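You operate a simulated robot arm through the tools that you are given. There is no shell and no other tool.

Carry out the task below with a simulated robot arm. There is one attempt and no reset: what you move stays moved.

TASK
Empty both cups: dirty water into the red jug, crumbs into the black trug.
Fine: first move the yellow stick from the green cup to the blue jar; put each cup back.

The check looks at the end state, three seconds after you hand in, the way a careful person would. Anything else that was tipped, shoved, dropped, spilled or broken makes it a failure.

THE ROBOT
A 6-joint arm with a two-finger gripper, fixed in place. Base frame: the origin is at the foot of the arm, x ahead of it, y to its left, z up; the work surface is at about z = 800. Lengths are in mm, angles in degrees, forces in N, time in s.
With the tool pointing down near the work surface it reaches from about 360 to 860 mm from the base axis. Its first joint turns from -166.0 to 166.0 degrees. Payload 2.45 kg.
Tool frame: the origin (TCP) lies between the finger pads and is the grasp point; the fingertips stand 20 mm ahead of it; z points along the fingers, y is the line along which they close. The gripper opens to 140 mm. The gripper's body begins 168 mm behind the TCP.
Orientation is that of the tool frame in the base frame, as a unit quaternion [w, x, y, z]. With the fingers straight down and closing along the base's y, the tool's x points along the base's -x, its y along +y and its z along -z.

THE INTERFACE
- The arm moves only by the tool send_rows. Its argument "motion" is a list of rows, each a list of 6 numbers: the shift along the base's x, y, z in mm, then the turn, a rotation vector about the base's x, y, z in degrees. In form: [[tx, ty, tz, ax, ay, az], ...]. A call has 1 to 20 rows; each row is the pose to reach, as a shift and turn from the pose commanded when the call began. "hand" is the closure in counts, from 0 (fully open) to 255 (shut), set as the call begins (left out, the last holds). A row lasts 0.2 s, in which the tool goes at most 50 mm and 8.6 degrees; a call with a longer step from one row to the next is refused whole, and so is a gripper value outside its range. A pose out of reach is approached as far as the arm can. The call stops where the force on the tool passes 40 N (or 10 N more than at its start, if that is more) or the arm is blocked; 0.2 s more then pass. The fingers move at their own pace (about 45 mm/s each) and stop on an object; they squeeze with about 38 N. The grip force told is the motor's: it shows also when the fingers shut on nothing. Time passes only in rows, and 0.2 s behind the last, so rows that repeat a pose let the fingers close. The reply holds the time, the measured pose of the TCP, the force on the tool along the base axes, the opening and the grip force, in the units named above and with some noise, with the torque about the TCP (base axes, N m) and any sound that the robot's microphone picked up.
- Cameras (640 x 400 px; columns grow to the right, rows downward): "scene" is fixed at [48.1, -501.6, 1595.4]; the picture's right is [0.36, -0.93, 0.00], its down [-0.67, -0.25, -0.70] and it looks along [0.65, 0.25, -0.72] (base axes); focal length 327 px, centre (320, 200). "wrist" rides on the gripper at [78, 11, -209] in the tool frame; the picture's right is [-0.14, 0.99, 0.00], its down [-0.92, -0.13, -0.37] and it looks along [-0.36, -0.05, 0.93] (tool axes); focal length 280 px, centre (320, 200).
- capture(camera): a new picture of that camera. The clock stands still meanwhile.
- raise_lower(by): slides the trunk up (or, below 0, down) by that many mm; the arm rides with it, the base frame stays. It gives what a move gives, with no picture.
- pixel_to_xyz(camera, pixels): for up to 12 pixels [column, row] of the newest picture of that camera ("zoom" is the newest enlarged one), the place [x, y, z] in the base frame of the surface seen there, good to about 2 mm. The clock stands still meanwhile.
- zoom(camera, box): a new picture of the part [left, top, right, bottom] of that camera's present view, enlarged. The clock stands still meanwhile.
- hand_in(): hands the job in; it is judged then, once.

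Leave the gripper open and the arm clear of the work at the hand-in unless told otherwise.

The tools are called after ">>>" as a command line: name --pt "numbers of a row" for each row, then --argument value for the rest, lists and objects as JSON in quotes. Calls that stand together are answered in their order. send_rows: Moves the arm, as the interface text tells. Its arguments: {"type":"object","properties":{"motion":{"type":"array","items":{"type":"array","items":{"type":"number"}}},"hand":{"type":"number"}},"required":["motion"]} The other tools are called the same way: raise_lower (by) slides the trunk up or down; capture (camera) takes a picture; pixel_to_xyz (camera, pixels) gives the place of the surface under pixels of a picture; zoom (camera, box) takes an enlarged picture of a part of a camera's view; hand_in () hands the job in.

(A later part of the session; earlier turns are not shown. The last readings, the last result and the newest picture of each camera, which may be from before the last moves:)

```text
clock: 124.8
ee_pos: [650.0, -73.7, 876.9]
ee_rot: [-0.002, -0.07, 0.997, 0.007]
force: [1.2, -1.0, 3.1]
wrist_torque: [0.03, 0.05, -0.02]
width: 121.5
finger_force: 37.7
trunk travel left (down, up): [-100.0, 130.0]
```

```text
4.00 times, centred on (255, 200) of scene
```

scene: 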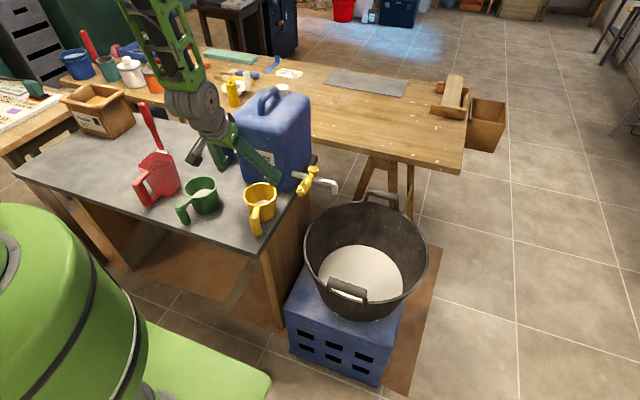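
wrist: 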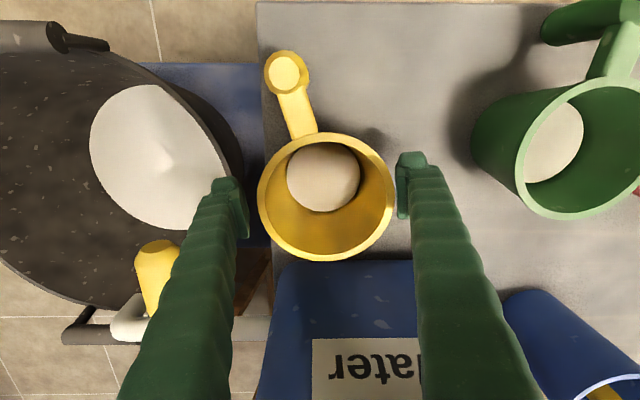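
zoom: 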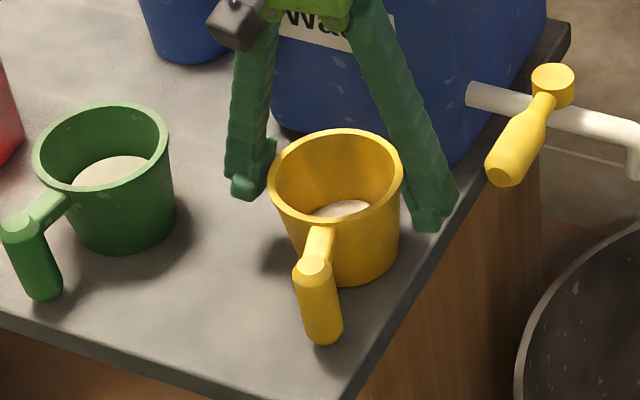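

Gripped at 121.5 mm with full force. I'll lift 10 mm slowly and check the hold.

>>> send_rows --pt "0 0 1.5 0 0 0" --pt "0 0 4 0 0 0" --pt "0 0 7 0 0 0" --pt "0 0 10 0 0 0" --pt "0 0 10 0 0 0"

>>> capture --camera "wrist"

>>> pixel_to_xyz --camera "wrist" --pixels '[[260, 195], [393, 193], [328, 259], [325, 136], [240, 230], [402, 205], [285, 70], [298, 120]]'

```text
clock: 126.0
ee_pos: [650.0, -74.6, 886.1]
ee_rot: [-0.002, -0.07, 0.998, 0.007]
force: [-1.1, 0.6, -2.2]
wrist_torque: [0.01, 0.0, -0.03]
width: 121.7
finger_force: 38.1
trunk travel left (down, up): [-100.0, 130.0]
```

```text
taken
```

wrist: 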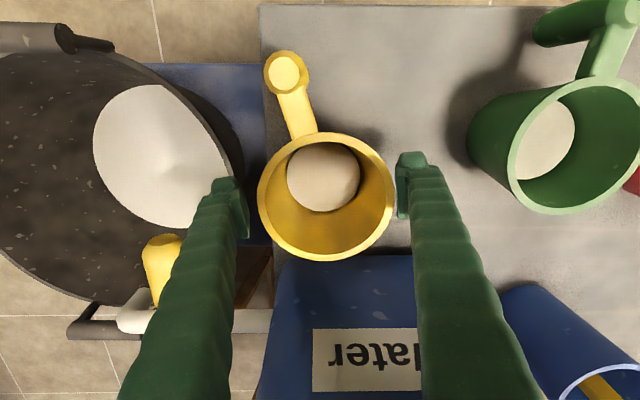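

```text
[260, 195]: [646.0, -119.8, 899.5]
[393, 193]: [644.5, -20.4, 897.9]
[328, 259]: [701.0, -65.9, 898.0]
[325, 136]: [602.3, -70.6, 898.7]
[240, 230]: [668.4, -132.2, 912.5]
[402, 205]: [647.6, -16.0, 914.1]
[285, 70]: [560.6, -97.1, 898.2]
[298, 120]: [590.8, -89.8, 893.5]
```

The cup is lifted (rim at 898.5, +9.5 mm) and held. I'll zoom at both finger contacts to judge the grip quality.

>>> zoom --camera "wrist" --box '[190, 150, 300, 290]'

>>> zoom --camera "wrist" --box '[350, 130, 460, 270]'

>>> zoom --camera "scene" --box '[220, 145, 300, 245]'

```text
2.86 times, centred on (245, 220) of wrist
```

zoom: 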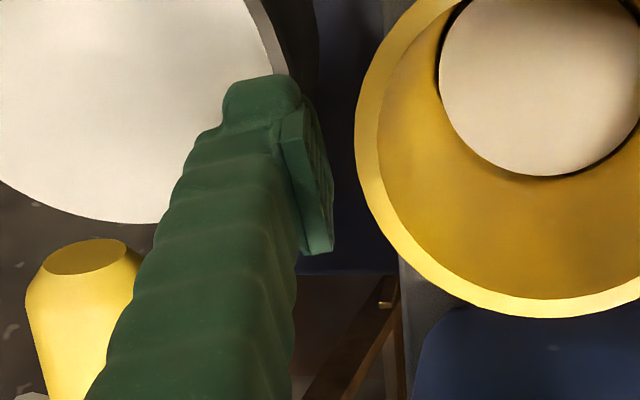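

```text
2.86 times, centred on (405, 200) of wrist
```

zoom: 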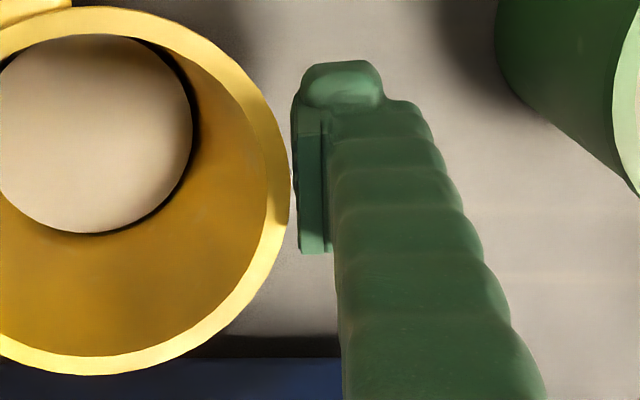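

```text
4.00 times, centred on (260, 195) of scene
```

zoom: 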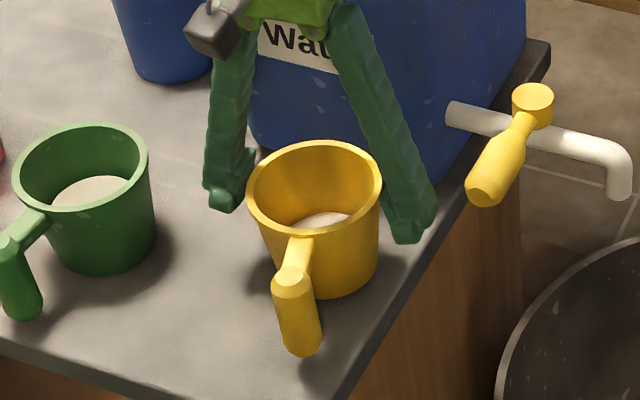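

Visually the pads stand a few mm off, but the cup is carried firmly, as the green one was. I'll lift it straight up to z about 1160 in smooth steps.

>>> send_rows --pt "0 0 4 0 0 0" --pt "0 0 12 0 0 0" --pt "0 0 24 0 0 0" --pt "0 0 38 0 0 0" --pt "0 0 53 0 0 0" --pt "0 0 68 0 0 0" --pt "0 0 83 0 0 0" --pt "0 0 98 0 0 0" --pt "0 0 113 0 0 0" --pt "0 0 128 0 0 0" --pt "0 0 143 0 0 0" --pt "0 0 158 0 0 0" --pt "0 0 173 0 0 0" --pt "0 0 188 0 0 0" --pt "0 0 203 0 0 0" --pt "0 0 218 0 0 0" --pt "0 0 233 0 0 0" --pt "0 0 246 0 0 0" --pt "0 0 254 0 0 0" --pt "0 0 256 0 0 0"

>>> capture --camera "wrist"

```text
clock: 130.2
ee_pos: [650.7, -74.4, 1142.3]
ee_rot: [-0.003, -0.07, 0.998, 0.007]
force: [-0.4, -0.1, -1.9]
wrist_torque: [-0.01, -0.02, -0.04]
width: 121.0
finger_force: 38.5
trunk travel left (down, up): [-100.0, 130.0]
```

```text
taken
```

wrist: 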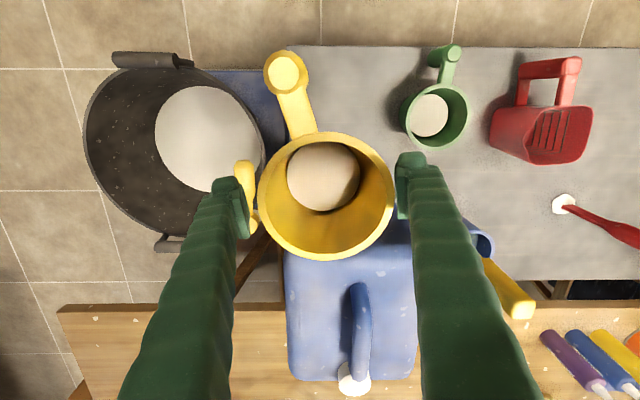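

Held firmly; the yellow cup weighs about 2.0 N against 2.9 N for the green, which fits light crumbs versus water. I'll also do the same tilt test here: tip it 25° forward (65 mm of freeboard) and look at its surface.

>>> send_rows --pt "0 0 0 -0.6 4 0" --pt "0 0 0 -1.3 9 0" --pt "0 0 0 -2.1 14 0" --pt "0 0 0 -2.8 19 0" --pt "0 0 0 -3.5 23.5 0" --pt "0 0 0 -3.7 24.7 0" --pt "0 0 0 -3.7 24.7 0"

>>> zoom --camera "wrist" --box '[230, 110, 430, 280]'

>>> capture --camera "wrist"

>>> pixel_to_xyz --camera "wrist" --pixels '[[325, 155], [325, 170], [325, 185], [325, 200], [305, 180], [345, 180], [328, 256], [325, 138]]'

```text
clock: 131.8
ee_pos: [651.6, -73.1, 1142.7]
ee_rot: [-0.217, -0.068, 0.974, -0.009]
force: [-0.2, -0.3, -3.2]
wrist_torque: [0.03, -0.07, 0.02]
width: 120.9
finger_force: 38.0
trunk travel left (down, up): [-100.0, 130.0]
```

```text
2.35 times, centred on (330, 195) of wrist
```

zoom: 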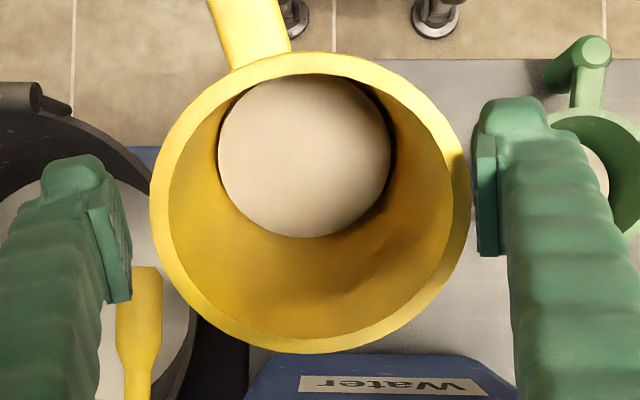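

```text
taken
```

wrist: 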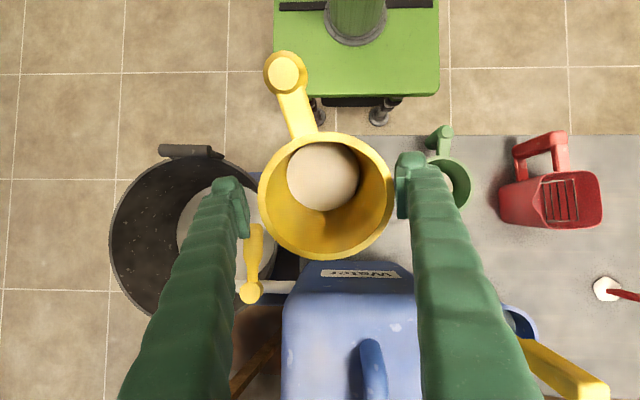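

```text
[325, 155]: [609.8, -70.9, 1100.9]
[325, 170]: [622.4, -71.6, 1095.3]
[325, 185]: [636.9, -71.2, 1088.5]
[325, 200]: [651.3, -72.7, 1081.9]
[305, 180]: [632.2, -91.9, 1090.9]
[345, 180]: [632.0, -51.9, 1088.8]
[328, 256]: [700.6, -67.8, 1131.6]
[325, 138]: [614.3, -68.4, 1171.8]
```

The yellow surface also moves rigidly with its cup, so that test can't separate them. The gloss and weight cues both point the same way: green is water, yellow is crumbs. I'll untilt and carry the yellow cup over the trug.

>>> send_rows --pt "0 0 2 0.7 -5 0" --pt "0 0 5 1.5 -10 0" --pt "0 0 8 2.2 -15 0" --pt "0 0 12 3 -20 0" --pt "0 0 16 3.7 -24.7 0" --pt "0 0 18 3.7 -24.7 0" --pt "0 0 18 3.7 -24.7 0"

>>> send_rows --pt "0 -6 0 0 0 3" --pt "0 -17 0 0 0 7" --pt "0 -32 0 0 0 11" --pt "0 -50 0 0 0 15.5" --pt "0 -68 0 0 0 20" --pt "0 -86 0 0 0 24.5" --pt "0 -105 0 0 0 29" --pt "0 -124 0 0 0 33.5" --pt "0 -143 0 0 0 38" --pt "0 -162 0 0 0 42.5" --pt "0 -181 0 0 0 47" --pt "0 -200 0 0 0 51.5" --pt "0 -219 0 0 0 56" --pt "0 -238 0 0 0 60.5" --pt "0 -257 0 0 0 65" --pt "0 -276 0 0 0 69.5" --pt "0 -293 0 0 0 74" --pt "0 -306 0 0 0 78" --pt "0 -314 0 0 0 81.5" --pt "0 -316 0 0 0 81.5"

>>> capture --camera "wrist"

>>> capture --camera "scene"

```text
clock: 133.4
ee_pos: [649.9, -73.3, 1159.7]
ee_rot: [-0.002, -0.07, 0.998, 0.008]
force: [0.0, -0.4, -2.8]
wrist_torque: [0.01, -0.02, -0.04]
width: 120.5
finger_force: 37.7
trunk travel left (down, up): [-100.0, 130.0]
```

```text
clock: 137.6
ee_pos: [650.5, -390.4, 1159.6]
ee_rot: [-0.007, -0.705, 0.709, 0.004]
force: [0.5, 0.1, -2.0]
wrist_torque: [0.01, 0.0, -0.03]
width: 120.3
finger_force: 38.1
trunk travel left (down, up): [-100.0, 130.0]
```

```text
taken
```

wrist: 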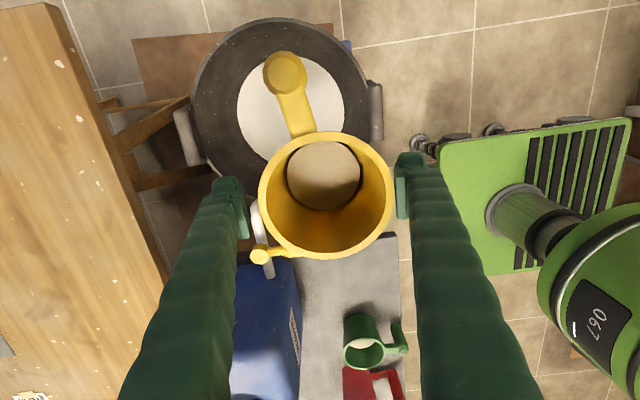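

```text
taken
```

scene: 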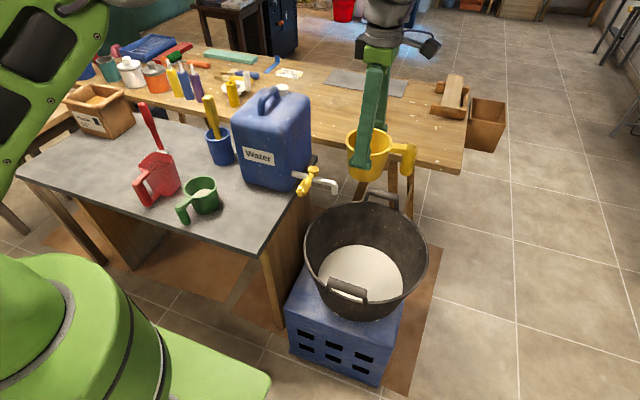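

The cup is over the trug with its handle toward −y. I'll tip the mouth toward +y, first to 60°, then check.

>>> send_rows --pt "0 0 0 -4 0 0" --pt "0 0 0 -9 0 0" --pt "0 0 0 -15 0 0" --pt "0 0 0 -21 0 0" --pt "0 0 0 -27 0 0" --pt "0 0 0 -33 0 0" --pt "0 0 0 -39 0 0" --pt "0 0 0 -45 0 0" --pt "0 0 0 -51 0 0" --pt "0 0 0 -56 0 0" --pt "0 0 0 -60 0 0" --pt "0 0 0 -60 0 0"

>>> capture --camera "wrist"

>>> zoom --camera "scene" --box '[290, 90, 450, 290]'

```text
clock: 140.2
ee_pos: [651.9, -389.8, 1160.3]
ee_rot: [-0.359, -0.607, 0.616, -0.351]
force: [0.6, 0.3, -3.3]
wrist_torque: [0.13, -0.03, 0.03]
width: 119.7
finger_force: 38.3
trunk travel left (down, up): [-100.0, 130.0]
```

```text
taken
```

wrist: 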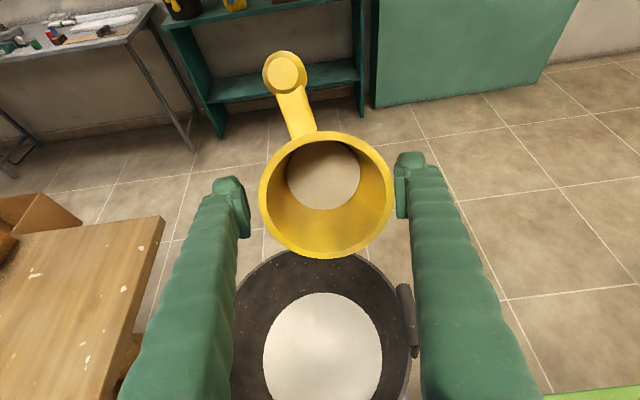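

```text
2.00 times, centred on (370, 190) of scene
```

zoom: 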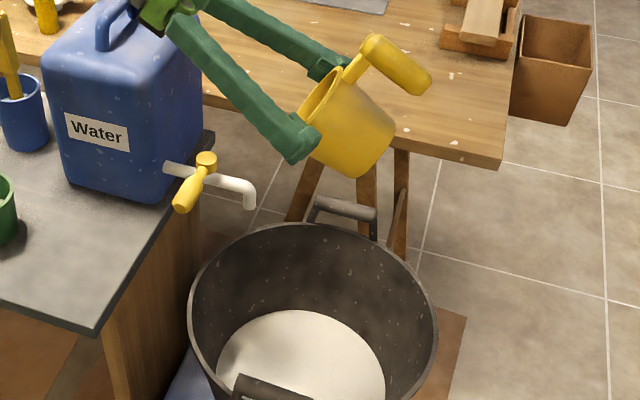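

At 60° the cup is still held in the same place and nothing has fallen yet. Continuing the tip to about 120°.

>>> send_rows --pt "0 0 0 -6 0 0" --pt "0 0 0 -12 0 0" --pt "0 0 0 -18 0 0" --pt "0 0 0 -24 0 0" --pt "0 0 0 -30 0 0" --pt "0 0 0 -36 0 0" --pt "0 0 0 -42 0 0" --pt "0 0 0 -48 0 0" --pt "0 0 0 -54 0 0" --pt "0 0 0 -60 0 0" --pt "0 0 0 -60 0 0"

>>> capture --camera "wrist"

>>> zoom --camera "scene" --box '[290, 90, 450, 290]'

```text
clock: 142.6
ee_pos: [650.4, -390.4, 1159.7]
ee_rot: [0.614, 0.347, -0.358, 0.612]
force: [-0.4, -0.4, -0.4]
wrist_torque: [0.04, -0.01, -0.01]
width: 119.1
finger_force: 37.9
trunk travel left (down, up): [-100.0, 130.0]
```

```text
taken
```

wrist: 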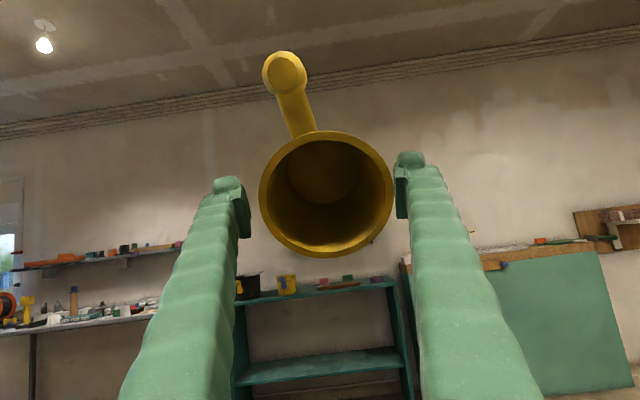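

```text
2.00 times, centred on (370, 190) of scene
```

zoom: 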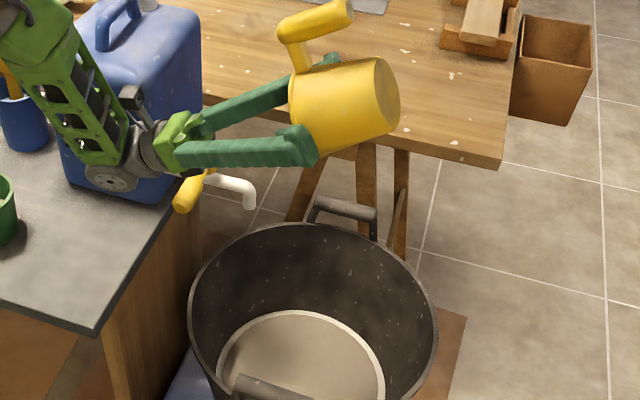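

The cup now looks empty inside, and the trug's contents show a new tan layer. I'll zoom on both to verify that everything landed in the trug.

>>> zoom --camera "wrist" --box '[250, 120, 405, 265]'

>>> zoom --camera "scene" --box '[295, 190, 435, 330]'

>>> capture --camera "scene"

>>> pixel_to_xyz --camera "scene" --pixels '[[360, 260], [340, 255], [385, 265], [360, 290], [330, 268], [395, 285], [365, 275], [350, 248]]'

```text
2.76 times, centred on (328, 192) of wrist
```

zoom: 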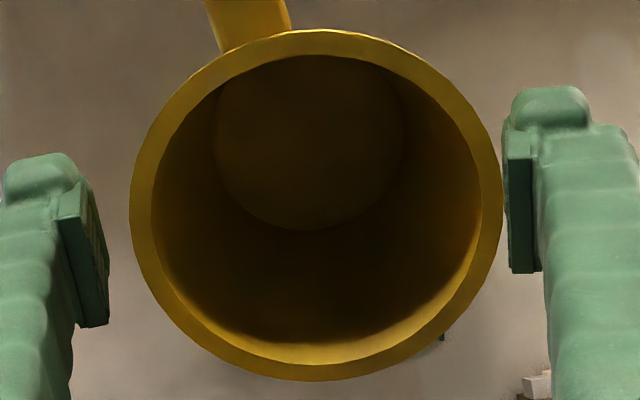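

```text
2.86 times, centred on (365, 260) of scene
```

zoom: 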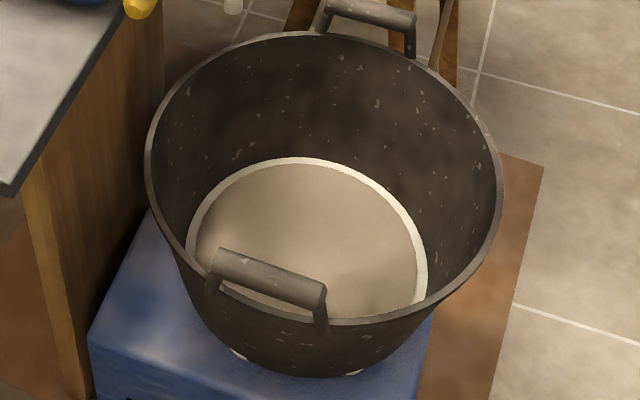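

```text
taken
```

scene: 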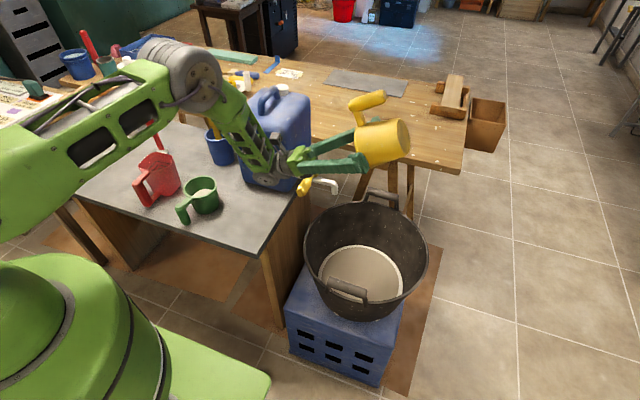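

```text
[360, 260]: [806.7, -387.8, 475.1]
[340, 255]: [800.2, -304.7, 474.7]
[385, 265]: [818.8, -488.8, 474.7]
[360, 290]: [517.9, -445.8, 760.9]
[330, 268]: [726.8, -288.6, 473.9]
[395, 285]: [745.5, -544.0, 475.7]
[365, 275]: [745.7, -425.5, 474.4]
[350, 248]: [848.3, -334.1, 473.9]
```

All of the crumbs are in the trug: its level rose evenly to about 474.7, the rim and floor are clean, and the cup is empty. I'll un-tip the cup back upright (120° about x).

>>> send_rows --pt "0 0 0 3 0 0" --pt "0 0 0 9 0 0" --pt "0 0 0 15 0 0" --pt "0 0 0 22 0 0" --pt "0 0 0 29 0 0" --pt "0 0 0 36 0 0" --pt "0 0 0 43 0 0" --pt "0 0 0 50 0 0" --pt "0 0 0 57 0 0" --pt "0 0 0 64 0 0" --pt "0 0 0 71 0 0" --pt "0 0 0 78 0 0" --pt "0 0 0 85 0 0" --pt "0 0 0 92 0 0" --pt "0 0 0 99 0 0" --pt "0 0 0 106 0 0" --pt "0 0 0 112 0 0" --pt "0 0 0 117 0 0" --pt "0 0 0 120 0 0" --pt "0 0 0 120 0 0"

>>> capture --camera "wrist"

```text
clock: 146.8
ee_pos: [650.5, -390.1, 1160.5]
ee_rot: [-0.006, -0.705, 0.709, 0.005]
force: [0.0, -0.2, -1.1]
wrist_torque: [0.05, -0.01, 0.03]
width: 118.2
finger_force: 37.7
trunk travel left (down, up): [-100.0, 130.0]
```

```text
taken
```

wrist: 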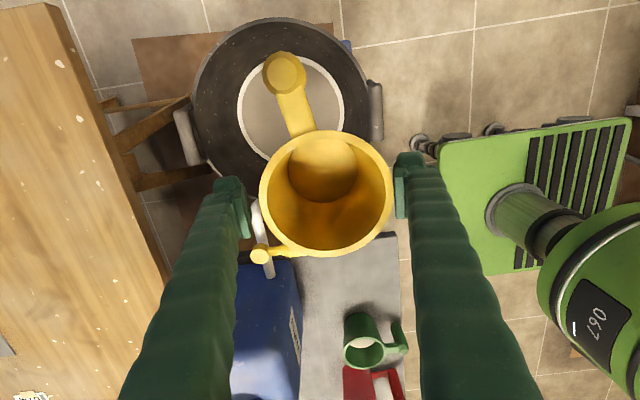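

The cup is upright and clearly empty. I'll carry it back toward its original place, (624,-39.5) at z=1160, with yaw −95° so the handle returns to its original direction.

>>> send_rows --pt "0 8 0 0 0 -3" --pt "-1 22 0 0 0 -8" --pt "-2 40 0 0 0 -13" --pt "-3 60 0 0 0 -18" --pt "-5 80 0 0 0 -23" --pt "-6 100 0 0 0 -28" --pt "-8 120 0 0 0 -33" --pt "-9 140 0 0 0 -38" --pt "-11 160 0 0 0 -43" --pt "-12 180 0 0 0 -48" --pt "-14 200 0 0 0 -53" --pt "-15 220 0 0 0 -58" --pt "-17 240 0 0 0 -63.5" --pt "-18 260 0 0 0 -69" --pt "-20 280 0 0 0 -75" --pt "-22 300 0 0 0 -81" --pt "-24 320 0 0 0 -87" --pt "-25 336 0 0 0 -91.5" --pt "-26.5 347 0 0 0 -95" --pt "-26.5 350.6 0 0 0 -95"

>>> send_rows --pt "0 0 -6 0 0 0" --pt "0 0 -18 0 0 0" --pt "0 0 -34 0 0 0" --pt "0 0 -52 0 0 0" --pt "0 0 -70 0 0 0" --pt "0 0 -88 0 0 0" --pt "0 0 -104 0 0 0" --pt "0 0 -115 0 0 0" --pt "0 0 -120 0 0 0" --pt "0 0 -120 0 0 0"

>>> capture --camera "wrist"

```text
clock: 151.0
ee_pos: [625.1, -39.9, 1160.5]
ee_rot: [-0.001, 0.047, 0.999, 0.007]
force: [0.0, 0.7, -2.0]
wrist_torque: [0.01, -0.02, -0.01]
width: 118.0
finger_force: 38.0
trunk travel left (down, up): [-100.0, 130.0]
```

```text
clock: 153.2
ee_pos: [625.3, -39.0, 1040.1]
ee_rot: [-0.001, 0.048, 0.999, 0.008]
force: [-0.2, -0.3, -1.4]
wrist_torque: [-0.01, 0.01, 0.0]
width: 117.9
finger_force: 38.2
trunk travel left (down, up): [-100.0, 130.0]
```

```text
taken
```

wrist: 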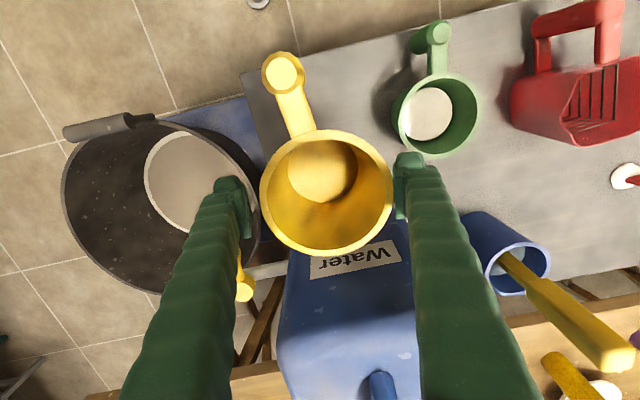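

No reach flags so far. I'll measure the held cup's rim and handle to fine-tune the placement.

>>> pixel_to_xyz --camera "wrist" --pixels '[[262, 193], [391, 190], [327, 254], [325, 132], [280, 150], [370, 150], [285, 240], [370, 235], [284, 70], [297, 115]]'

>>> send_rows --pt "0 0 0 0 0 0"

```text
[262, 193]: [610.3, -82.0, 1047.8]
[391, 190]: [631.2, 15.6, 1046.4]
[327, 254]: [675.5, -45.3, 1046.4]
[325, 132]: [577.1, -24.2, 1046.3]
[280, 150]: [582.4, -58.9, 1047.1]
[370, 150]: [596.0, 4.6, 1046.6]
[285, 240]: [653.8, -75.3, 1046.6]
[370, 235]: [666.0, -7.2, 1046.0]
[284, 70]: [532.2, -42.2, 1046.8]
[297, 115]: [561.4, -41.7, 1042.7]
```

```text
clock: 153.6
ee_pos: [624.3, -39.7, 1040.7]
ee_rot: [-0.003, 0.047, 0.999, 0.008]
force: [-0.2, 0.8, -1.2]
wrist_torque: [-0.02, -0.02, 0.0]
width: 117.7
finger_force: 37.9
trunk travel left (down, up): [-100.0, 130.0]
```

The held cup's centre is (626,-34.5), rim z=1046.6. I need about +0.6 in x, −1.7 in y, −2° yaw, and 157 mm down. I'll descend 148 mm first.

>>> send_rows --pt "0.6 -1.7 -6 0 0 -2" --pt "0.6 -1.7 -18 0 0 -2" --pt "0.6 -1.7 -34 0 0 -2" --pt "0.6 -1.7 -50 0 0 -2" --pt "0.6 -1.7 -66 0 0 -2" --pt "0.6 -1.7 -82 0 0 -2" --pt "0.6 -1.7 -98 0 0 -2" --pt "0.6 -1.7 -112 0 0 -2" --pt "0.6 -1.7 -125 0 0 -2" --pt "0.6 -1.7 -136 0 0 -2" --pt "0.6 -1.7 -144 0 0 -2" --pt "0.6 -1.7 -148 0 0 -2" --pt "0.6 -1.7 -148 0 0 -2"

>>> capture --camera "wrist"

>>> zoom --camera "scene" --box '[200, 150, 310, 250]'

>>> pixel_to_xyz --camera "wrist" --pixels '[[262, 193], [391, 190], [327, 254], [325, 132], [280, 150], [370, 150], [285, 240], [370, 235], [284, 70], [297, 115]]'

```text
clock: 156.4
ee_pos: [625.3, -41.1, 892.8]
ee_rot: [-0.001, 0.065, 0.998, 0.008]
force: [-0.1, -0.4, -0.9]
wrist_torque: [0.0, -0.04, 0.0]
width: 117.5
finger_force: 37.8
trunk travel left (down, up): [-100.0, 130.0]
```

```text
taken
```

wrist: 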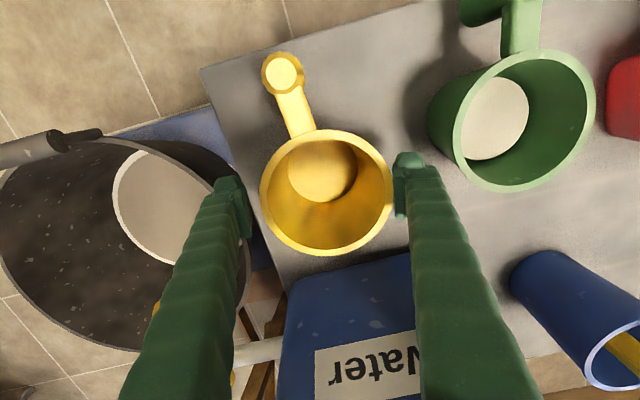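

```text
4.00 times, centred on (255, 200) of scene
```

zoom: 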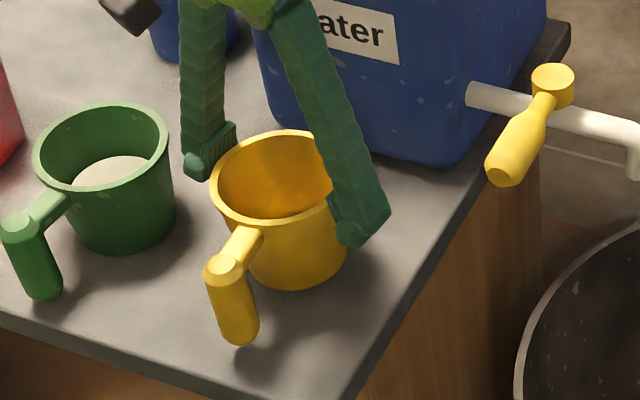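

```text
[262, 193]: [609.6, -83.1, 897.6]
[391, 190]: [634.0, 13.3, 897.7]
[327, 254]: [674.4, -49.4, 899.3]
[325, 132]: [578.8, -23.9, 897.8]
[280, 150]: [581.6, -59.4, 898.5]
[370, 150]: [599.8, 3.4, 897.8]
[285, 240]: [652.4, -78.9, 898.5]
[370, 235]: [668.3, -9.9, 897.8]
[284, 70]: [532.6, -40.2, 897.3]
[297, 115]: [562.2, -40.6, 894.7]
```

The rim is at 898, centre (626,-36), handle post at (532.6,-40): matching the original. Lowering the last 9 mm gently.

>>> send_rows --pt "0 0 -2 0 0 0" --pt "0 0 -4 0 0 0" --pt "0 0 -6 0 0 0" --pt "0 0 -7.5 0 0 0" --pt "0 0 -7.5 0 0 0"

>>> send_rows --pt "0 0 -0.7 0 0 0" --pt "0 0 -1.4 0 0 0" --pt "0 0 -1.4 0 0 0"

```text
clock: 157.6
ee_pos: [626.5, -41.5, 884.7]
ee_rot: [-0.001, 0.064, 0.998, 0.007]
force: [-0.1, 0.1, -1.5]
wrist_torque: [0.0, -0.04, 0.03]
width: 117.2
finger_force: 38.1
trunk travel left (down, up): [-100.0, 130.0]
```

```text
clock: 158.4
ee_pos: [624.7, -40.7, 883.8]
ee_rot: [0.0, 0.064, 0.998, 0.009]
force: [-0.9, -2.7, 6.8]
wrist_torque: [0.21, 0.03, 0.03]
width: 117.3
finger_force: 38.1
trunk travel left (down, up): [-100.0, 130.0]
```

Contact at +6.8 N: the cup is on the table. I'll ease up half a millimetre and open the hand.

>>> send_rows --pt "0 0 0.5 0 0 0" --pt "0 0 0.5 0 0 0" --pt "0 0 0.5 0 0 0" --pt "0 0 0.5 0 0 0" --pt "0 0 0.5 0 0 0" --hand 0

>>> capture --camera "wrist"

>>> zoom --camera "scene" --box '[200, 150, 310, 250]'

```text
clock: 159.6
ee_pos: [624.4, -41.9, 883.4]
ee_rot: [-0.002, 0.065, 0.998, 0.008]
force: [-0.1, 0.2, -0.1]
wrist_torque: [0.0, 0.01, 0.04]
width: 140.0
finger_force: 0.1
trunk travel left (down, up): [-100.0, 130.0]
```

```text
taken
```

wrist: 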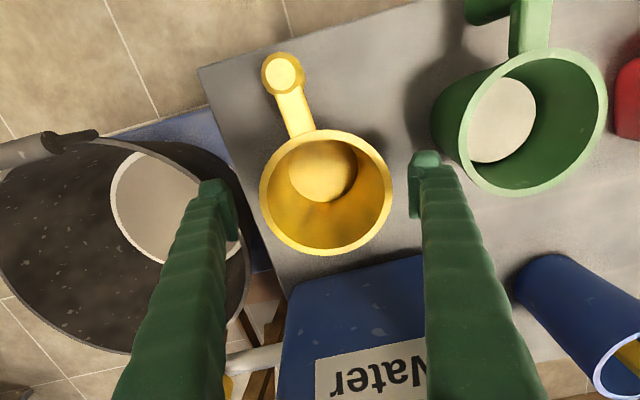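

```text
4.00 times, centred on (255, 200) of scene
```

zoom: 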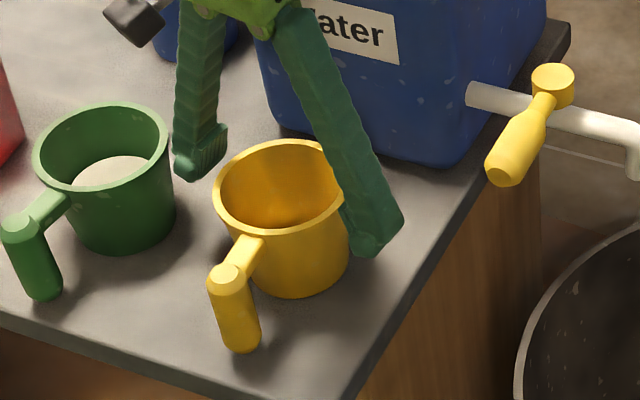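

The yellow cup is released, upright in its original spot. Rising straight up.

>>> send_rows --pt "0 0 5 0 0 0" --pt "0 0 14 0 0 0" --pt "0 0 26 0 0 0" --pt "0 0 42 0 0 0" --pt "0 0 60 0 0 0" --pt "0 0 80 0 0 0" --pt "0 0 100 0 0 0" --pt "0 0 118 0 0 0" --pt "0 0 130 0 0 0" --pt "0 0 130 0 0 0"

>>> capture --camera "wrist"

>>> pixel_to_xyz --camera "wrist" --pixels '[[300, 150], [330, 150]]'

```text
clock: 161.8
ee_pos: [626.9, -41.4, 1013.0]
ee_rot: [-0.001, 0.065, 0.998, 0.008]
force: [-0.7, -0.3, -0.6]
wrist_torque: [0.0, 0.0, -0.04]
width: 140.0
finger_force: 0.0
trunk travel left (down, up): [-100.0, 130.0]
```

```text
taken
```

wrist: 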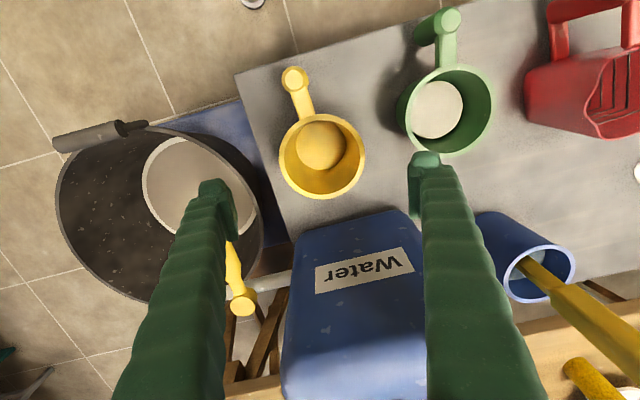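

```text
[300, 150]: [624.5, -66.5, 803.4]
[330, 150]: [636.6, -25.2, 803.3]
```

Yellow is done: empty and back in place. The weights also fit: the green contents are about 1.7 N for about 170 ml (density of water), and the yellow's were denser. Now the green cup, using the reliable vertical-tool grip: move to above (611,119.5), yaw +3.4° to line up with its handle, staying at z=1013.

>>> send_rows --pt "-1 10 0 0 0 0.5" --pt "-3 28 0 0 0 1" --pt "-5 50 0 0 0 1.5" --pt "-7 75 0 0 0 2" --pt "-9 100 0 0 0 2.5" --pt "-11 125 0 0 0 3" --pt "-13 145 0 0 0 3.4" --pt "-15 157 0 0 0 3.4" --pt "-15.5 161 0 0 0 3.4" --pt "-15.5 161 0 0 0 3.4"

>>> capture --camera "wrist"

>>> pixel_to_xyz --camera "wrist" --pixels '[[320, 140], [318, 150]]'

```text
clock: 164.0
ee_pos: [608.6, 119.9, 1013.5]
ee_rot: [-0.001, 0.035, 0.999, 0.008]
force: [0.5, -0.8, 0.3]
wrist_torque: [0.01, 0.01, 0.01]
width: 139.8
finger_force: 0.1
trunk travel left (down, up): [-100.0, 130.0]
```

```text
taken
```

wrist: 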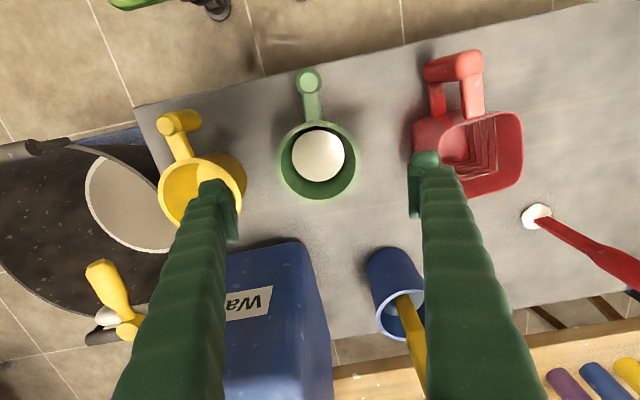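

```text
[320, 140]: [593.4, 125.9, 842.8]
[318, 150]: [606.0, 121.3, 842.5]
```

I'm above the green cup. Measuring its rim for centring.

>>> pixel_to_xyz --camera "wrist" --pixels '[[279, 160], [355, 158], [318, 198], [316, 123], [290, 133], [344, 132], [290, 187], [346, 185], [308, 80], [312, 108]]'

>>> send_rows --pt "0 0 0 0 0 0"

```text
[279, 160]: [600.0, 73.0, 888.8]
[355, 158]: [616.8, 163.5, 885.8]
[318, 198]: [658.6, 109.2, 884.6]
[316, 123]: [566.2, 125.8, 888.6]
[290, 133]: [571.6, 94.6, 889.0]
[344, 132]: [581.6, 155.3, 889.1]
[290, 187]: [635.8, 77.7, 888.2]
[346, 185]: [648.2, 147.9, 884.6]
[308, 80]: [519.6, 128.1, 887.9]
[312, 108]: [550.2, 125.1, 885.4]
```

```text
clock: 164.4
ee_pos: [608.1, 119.6, 1014.6]
ee_rot: [-0.001, 0.035, 0.999, 0.008]
force: [0.1, -0.5, 0.6]
wrist_torque: [0.02, 0.01, -0.03]
width: 139.7
finger_force: 0.1
trunk travel left (down, up): [-100.0, 130.0]
```

The cup centre is (611.5,118.5) and the TCP is at (608.3,119.7). I'll shift +3/−1 and descend 75 mm first, watching for drift.

>>> send_rows --pt "1.5 -0.5 -6 0 0 0" --pt "3 -1 -18 0 0 0" --pt "3 -1 -32 0 0 0" --pt "3 -1 -46 0 0 0" --pt "3 -1 -60 0 0 0" --pt "3 -1 -70 0 0 0" --pt "3 -1 -75 0 0 0" --pt "3 -1 -75 0 0 0"

>>> capture --camera "wrist"

```text
clock: 166.2
ee_pos: [612.0, 118.5, 938.0]
ee_rot: [-0.001, 0.035, 0.999, 0.008]
force: [0.2, 0.4, -0.9]
wrist_torque: [0.03, 0.0, 0.0]
width: 139.8
finger_force: 0.1
trunk travel left (down, up): [-100.0, 130.0]
```

```text
taken
```

wrist: 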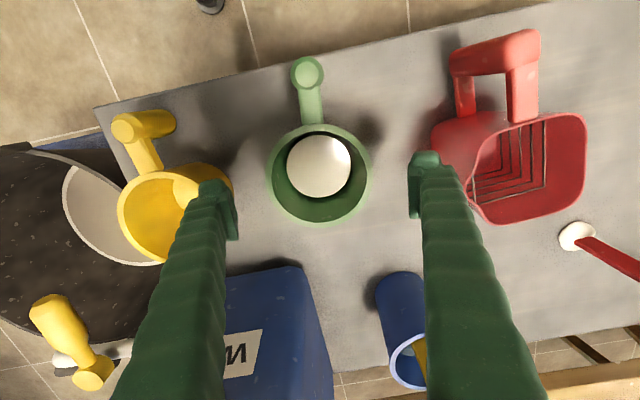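

The glossy highlight on the green liquid is visible again, and the hand is centred with no flags. Continuing down to z about 858.

>>> send_rows --pt "0 0 -8 0 0 0" --pt "0 0 -20 0 0 0" --pt "0 0 -32 0 0 0" --pt "0 0 -44 0 0 0" --pt "0 0 -56 0 0 0" --pt "0 0 -66 0 0 0" --pt "0 0 -75 0 0 0" --pt "0 0 -80 0 0 0" --pt "0 0 -80 0 0 0"

>>> capture --camera "wrist"

```text
clock: 168.2
ee_pos: [613.0, 118.9, 860.0]
ee_rot: [-0.001, 0.034, 0.999, 0.008]
force: [0.2, 0.3, -0.6]
wrist_torque: [0.01, -0.03, 0.01]
width: 140.1
finger_force: 0.0
trunk travel left (down, up): [-100.0, 130.0]
```

```text
taken
```

wrist: 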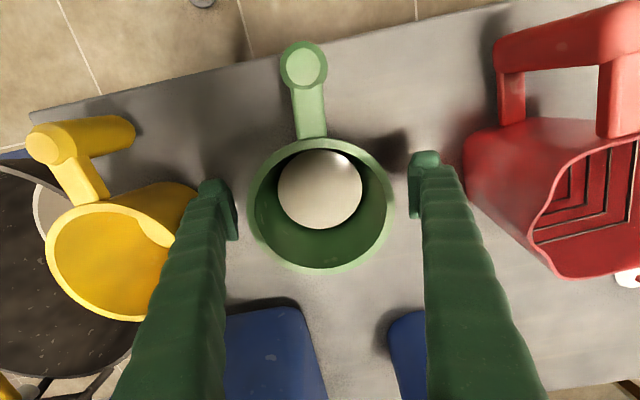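

At (613,119,860), no flags, straddling the cup. Closing the hand.

>>> send_rows --pt "0 0 0 0 0 0" --pt "0 0 0 0 0 0" --pt "0 0 0 0 0 0" --pt "0 0 0 0 0 0" --pt "0 0 0 0 0 0" --pt "0 0 0 0 0 0" --hand 255

>>> capture --camera "wrist"

>>> pixel_to_xyz --camera "wrist" --pixels '[[250, 205], [390, 203], [322, 271], [315, 140], [265, 165], [372, 163], [268, 248], [376, 245], [303, 65], [309, 120]]'

```text
clock: 169.6
ee_pos: [612.3, 118.5, 859.5]
ee_rot: [0.0, 0.034, 0.999, 0.007]
force: [0.8, -0.2, 2.3]
wrist_torque: [-0.13, 0.1, 0.03]
width: 132.0
finger_force: 37.9
trunk travel left (down, up): [-100.0, 130.0]
```

```text
taken
```

wrist: 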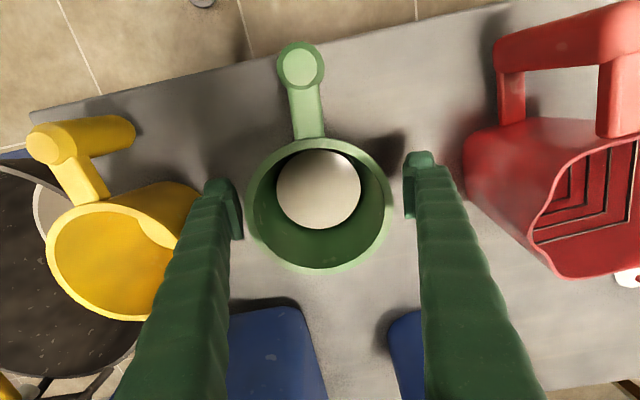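

```text
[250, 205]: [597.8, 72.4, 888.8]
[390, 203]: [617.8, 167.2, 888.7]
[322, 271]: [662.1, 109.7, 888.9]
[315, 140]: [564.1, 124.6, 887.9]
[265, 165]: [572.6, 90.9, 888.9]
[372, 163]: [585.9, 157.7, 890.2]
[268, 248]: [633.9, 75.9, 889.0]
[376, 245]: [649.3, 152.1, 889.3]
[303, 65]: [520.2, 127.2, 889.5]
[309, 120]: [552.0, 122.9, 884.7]
```

Gripped at 132 mm, cup centre (611.6,119). I'll lift slowly, checking the hold, to +45 mm.

>>> send_rows --pt "0 0 1.5 0 0 0" --pt "0 0 4 0 0 0" --pt "0 0 8 0 0 0" --pt "0 0 13 0 0 0" --pt "0 0 19 0 0 0" --pt "0 0 26 0 0 0" --pt "0 0 33 0 0 0" --pt "0 0 39 0 0 0" --pt "0 0 43 0 0 0" --pt "0 0 45 0 0 0" --pt "0 0 45 0 0 0"

>>> capture --camera "wrist"

```text
clock: 172.0
ee_pos: [612.5, 118.3, 903.7]
ee_rot: [-0.001, 0.035, 0.999, 0.008]
force: [-0.2, -0.2, -3.7]
wrist_torque: [0.0, -0.01, 0.0]
width: 132.0
finger_force: 38.0
trunk travel left (down, up): [-100.0, 130.0]
```

```text
taken
```

wrist: 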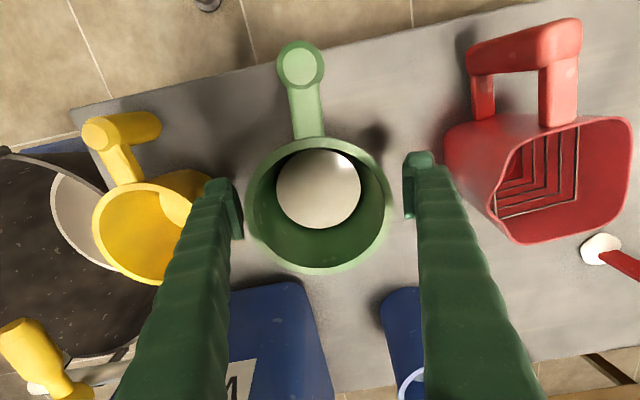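

Held steady at −3.7 N. Lifting to z about 1060.

>>> send_rows --pt "0 0 4 0 0 0" --pt "0 0 12 0 0 0" --pt "0 0 23 0 0 0" --pt "0 0 35 0 0 0" --pt "0 0 48 0 0 0" --pt "0 0 61 0 0 0" --pt "0 0 74 0 0 0" --pt "0 0 87 0 0 0" --pt "0 0 100 0 0 0" --pt "0 0 113 0 0 0" --pt "0 0 126 0 0 0" --pt "0 0 138 0 0 0" --pt "0 0 148 0 0 0" --pt "0 0 154 0 0 0" --pt "0 0 156 0 0 0" --pt "0 0 156 0 0 0"

```text
clock: 175.4
ee_pos: [610.8, 118.8, 1059.4]
ee_rot: [-0.002, 0.035, 0.999, 0.008]
force: [0.2, 0.2, -3.3]
wrist_torque: [0.01, -0.03, 0.01]
width: 131.5
finger_force: 38.2
trunk travel left (down, up): [-100.0, 130.0]
```

I'll carry the cup over toward the far side of the jug, (639,361,1060), turning −86° so the mouth will tip toward −y with the handle pointing away.

>>> send_rows --pt "0 5 0 0 0 -2" --pt "1 13 0 0 0 -6" --pt "3 24 0 0 0 -10.5" --pt "5 37 0 0 0 -15" --pt "7 51 0 0 0 -20" --pt "9 65 0 0 0 -25" --pt "11 80 0 0 0 -30" --pt "13 95 0 0 0 -35" --pt "14 110 0 0 0 -40" --pt "16 125 0 0 0 -45" --pt "18 140 0 0 0 -50" --pt "19 155 0 0 0 -55" --pt "21 170 0 0 0 -60" --pt "23 185 0 0 0 -65" --pt "24 200 0 0 0 -70" --pt "25 214 0 0 0 -75" --pt "26 226 0 0 0 -79.5" --pt "27 235 0 0 0 -83.5" --pt "27 241 0 0 0 -86" --pt "27 242.3 0 0 0 -86"

>>> capture --camera "wrist"

>>> capture --camera "scene"

```text
clock: 179.6
ee_pos: [638.5, 361.8, 1060.3]
ee_rot: [0.005, 0.707, 0.707, 0.006]
force: [0.8, -0.2, -3.5]
wrist_torque: [0.01, 0.0, -0.01]
width: 130.8
finger_force: 38.1
trunk travel left (down, up): [-100.0, 130.0]
```

```text
taken
```

wrist: 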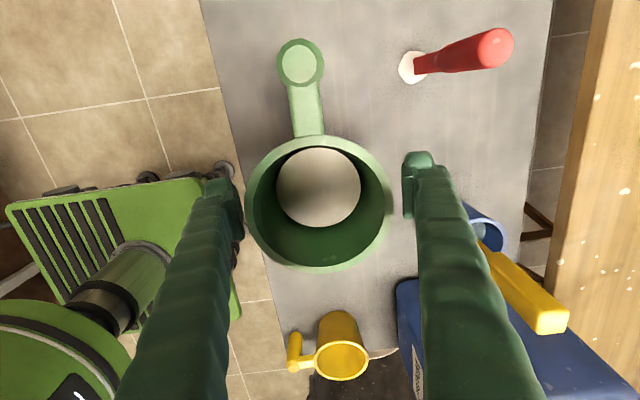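

```text
taken
```

scene: 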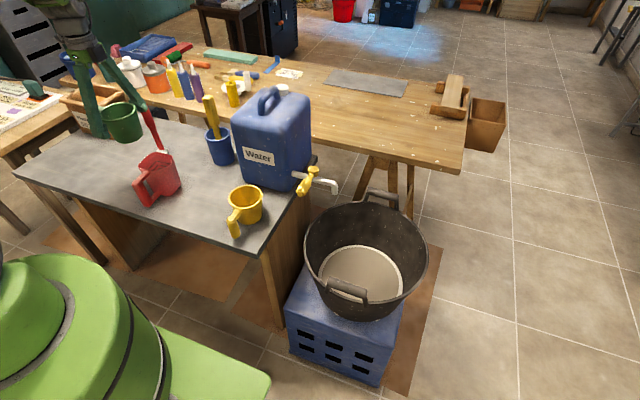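

In position at (638.5,362,1060), level and not spilled. I'll tip it 40° in place (below the spill angle) so the lip hangs over the jug, then check alignment.

>>> send_rows --pt "0 0 0 3 0 0" --pt "0 0 0 7 0 0" --pt "0 0 0 12 0 0" --pt "0 0 0 17 0 0" --pt "0 0 0 22 0 0" --pt "0 0 0 27 0 0" --pt "0 0 0 32 0 0" --pt "0 0 0 36 0 0" --pt "0 0 0 39 0 0" --pt "0 0 0 40 0 0" --pt "0 0 0 40 0 0"

>>> capture --camera "wrist"

>>> pixel_to_xyz --camera "wrist" --pixels '[[248, 205], [388, 203], [320, 271], [315, 140]]'

>>> zoom --camera "scene" --box '[60, 70, 220, 230]'

```text
clock: 182.0
ee_pos: [639.1, 361.3, 1059.6]
ee_rot: [-0.238, 0.665, 0.663, 0.248]
force: [0.1, 1.2, -2.8]
wrist_torque: [-0.08, -0.01, -0.01]
width: 130.3
finger_force: 38.0
trunk travel left (down, up): [-100.0, 130.0]
```

```text
taken
```

wrist: 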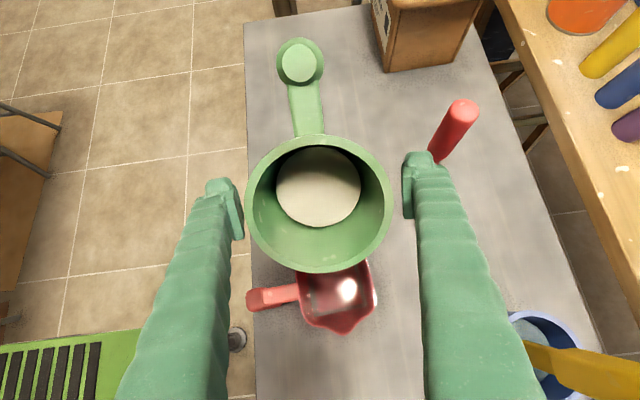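

```text
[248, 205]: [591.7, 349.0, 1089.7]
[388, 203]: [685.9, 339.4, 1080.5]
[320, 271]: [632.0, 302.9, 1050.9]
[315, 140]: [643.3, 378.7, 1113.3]
```

```text
2.50 times, centred on (140, 150) of scene
```

zoom: 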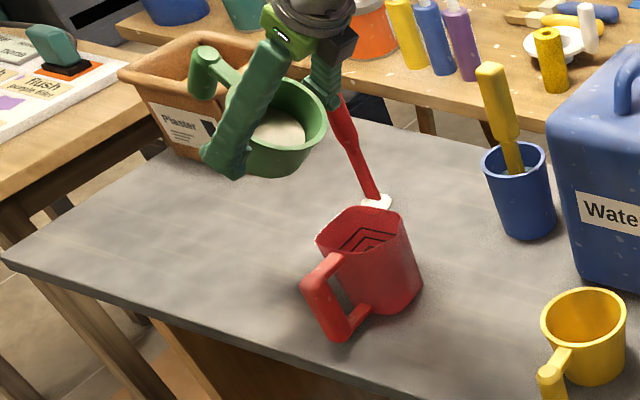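

The lip's lowest point is at about (635,303,1051), right over the jug centre. I notice a highlight inside the jug near (348,290), so I'll look closer.

>>> zoom --camera "wrist" --box '[240, 250, 390, 345]'

>>> zoom --camera "wrist" --box '[240, 130, 400, 280]'

>>> pixel_to_xyz --camera "wrist" --pixels '[[345, 290], [325, 300], [340, 310], [310, 290], [360, 300], [318, 187], [318, 205], [318, 170], [340, 330], [370, 300], [303, 315], [345, 333]]'

```text
4.21 times, centred on (315, 298) of wrist
```

zoom: 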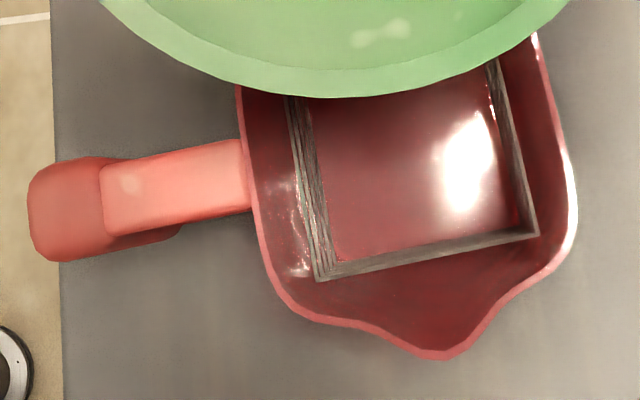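

```text
2.67 times, centred on (320, 205) of wrist
```

zoom: 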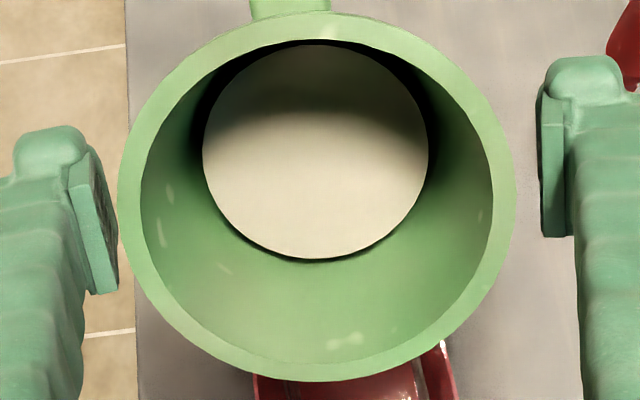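

```text
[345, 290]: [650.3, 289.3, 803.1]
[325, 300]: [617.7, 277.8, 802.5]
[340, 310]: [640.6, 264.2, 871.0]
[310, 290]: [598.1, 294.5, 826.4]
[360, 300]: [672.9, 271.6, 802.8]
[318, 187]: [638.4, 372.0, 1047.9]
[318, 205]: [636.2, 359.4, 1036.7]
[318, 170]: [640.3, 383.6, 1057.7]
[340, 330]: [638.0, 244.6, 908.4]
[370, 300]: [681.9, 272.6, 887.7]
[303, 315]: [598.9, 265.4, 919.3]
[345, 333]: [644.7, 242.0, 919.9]
```

The jug is empty; that's just its glossy floor at z=803. I'll lower the tipped cup 75 mm so the lip is about 60 mm above the jug rim.

>>> send_rows --pt "0 0 -8 0 0 0" --pt "0 0 -22 0 0 0" --pt "0 0 -38 0 0 0" --pt "0 0 -54 0 0 0" --pt "0 0 -67 0 0 0" --pt "0 0 -75 0 0 0" --pt "0 0 -75 0 0 0"

>>> capture --camera "wrist"

>>> zoom --camera "scene" --box '[80, 90, 220, 230]'

```text
clock: 183.6
ee_pos: [640.0, 360.7, 985.5]
ee_rot: [-0.238, 0.665, 0.663, 0.248]
force: [0.0, -0.2, -3.1]
wrist_torque: [-0.09, -0.03, -0.02]
width: 130.2
finger_force: 38.2
trunk travel left (down, up): [-100.0, 130.0]
```

```text
taken
```

wrist: 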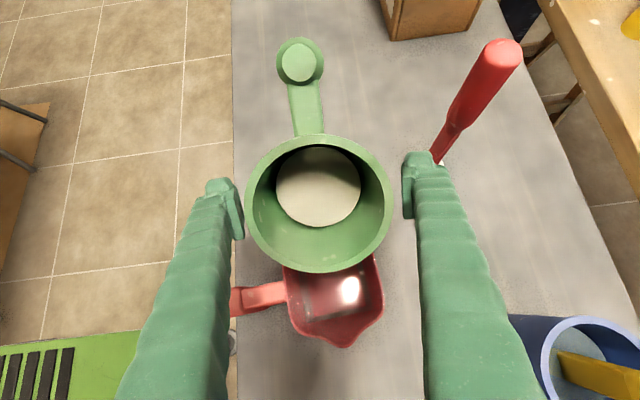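

```text
2.86 times, centred on (150, 160) of scene
```

zoom: 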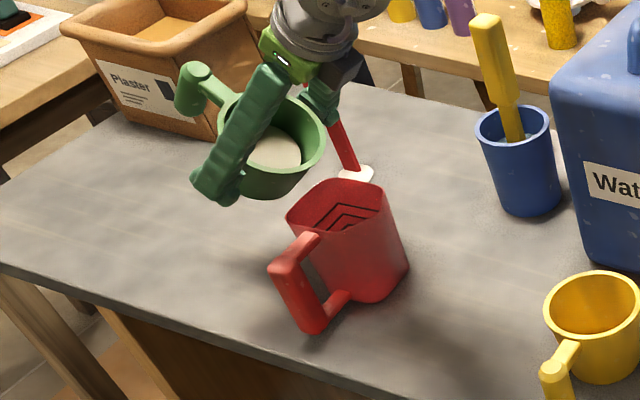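

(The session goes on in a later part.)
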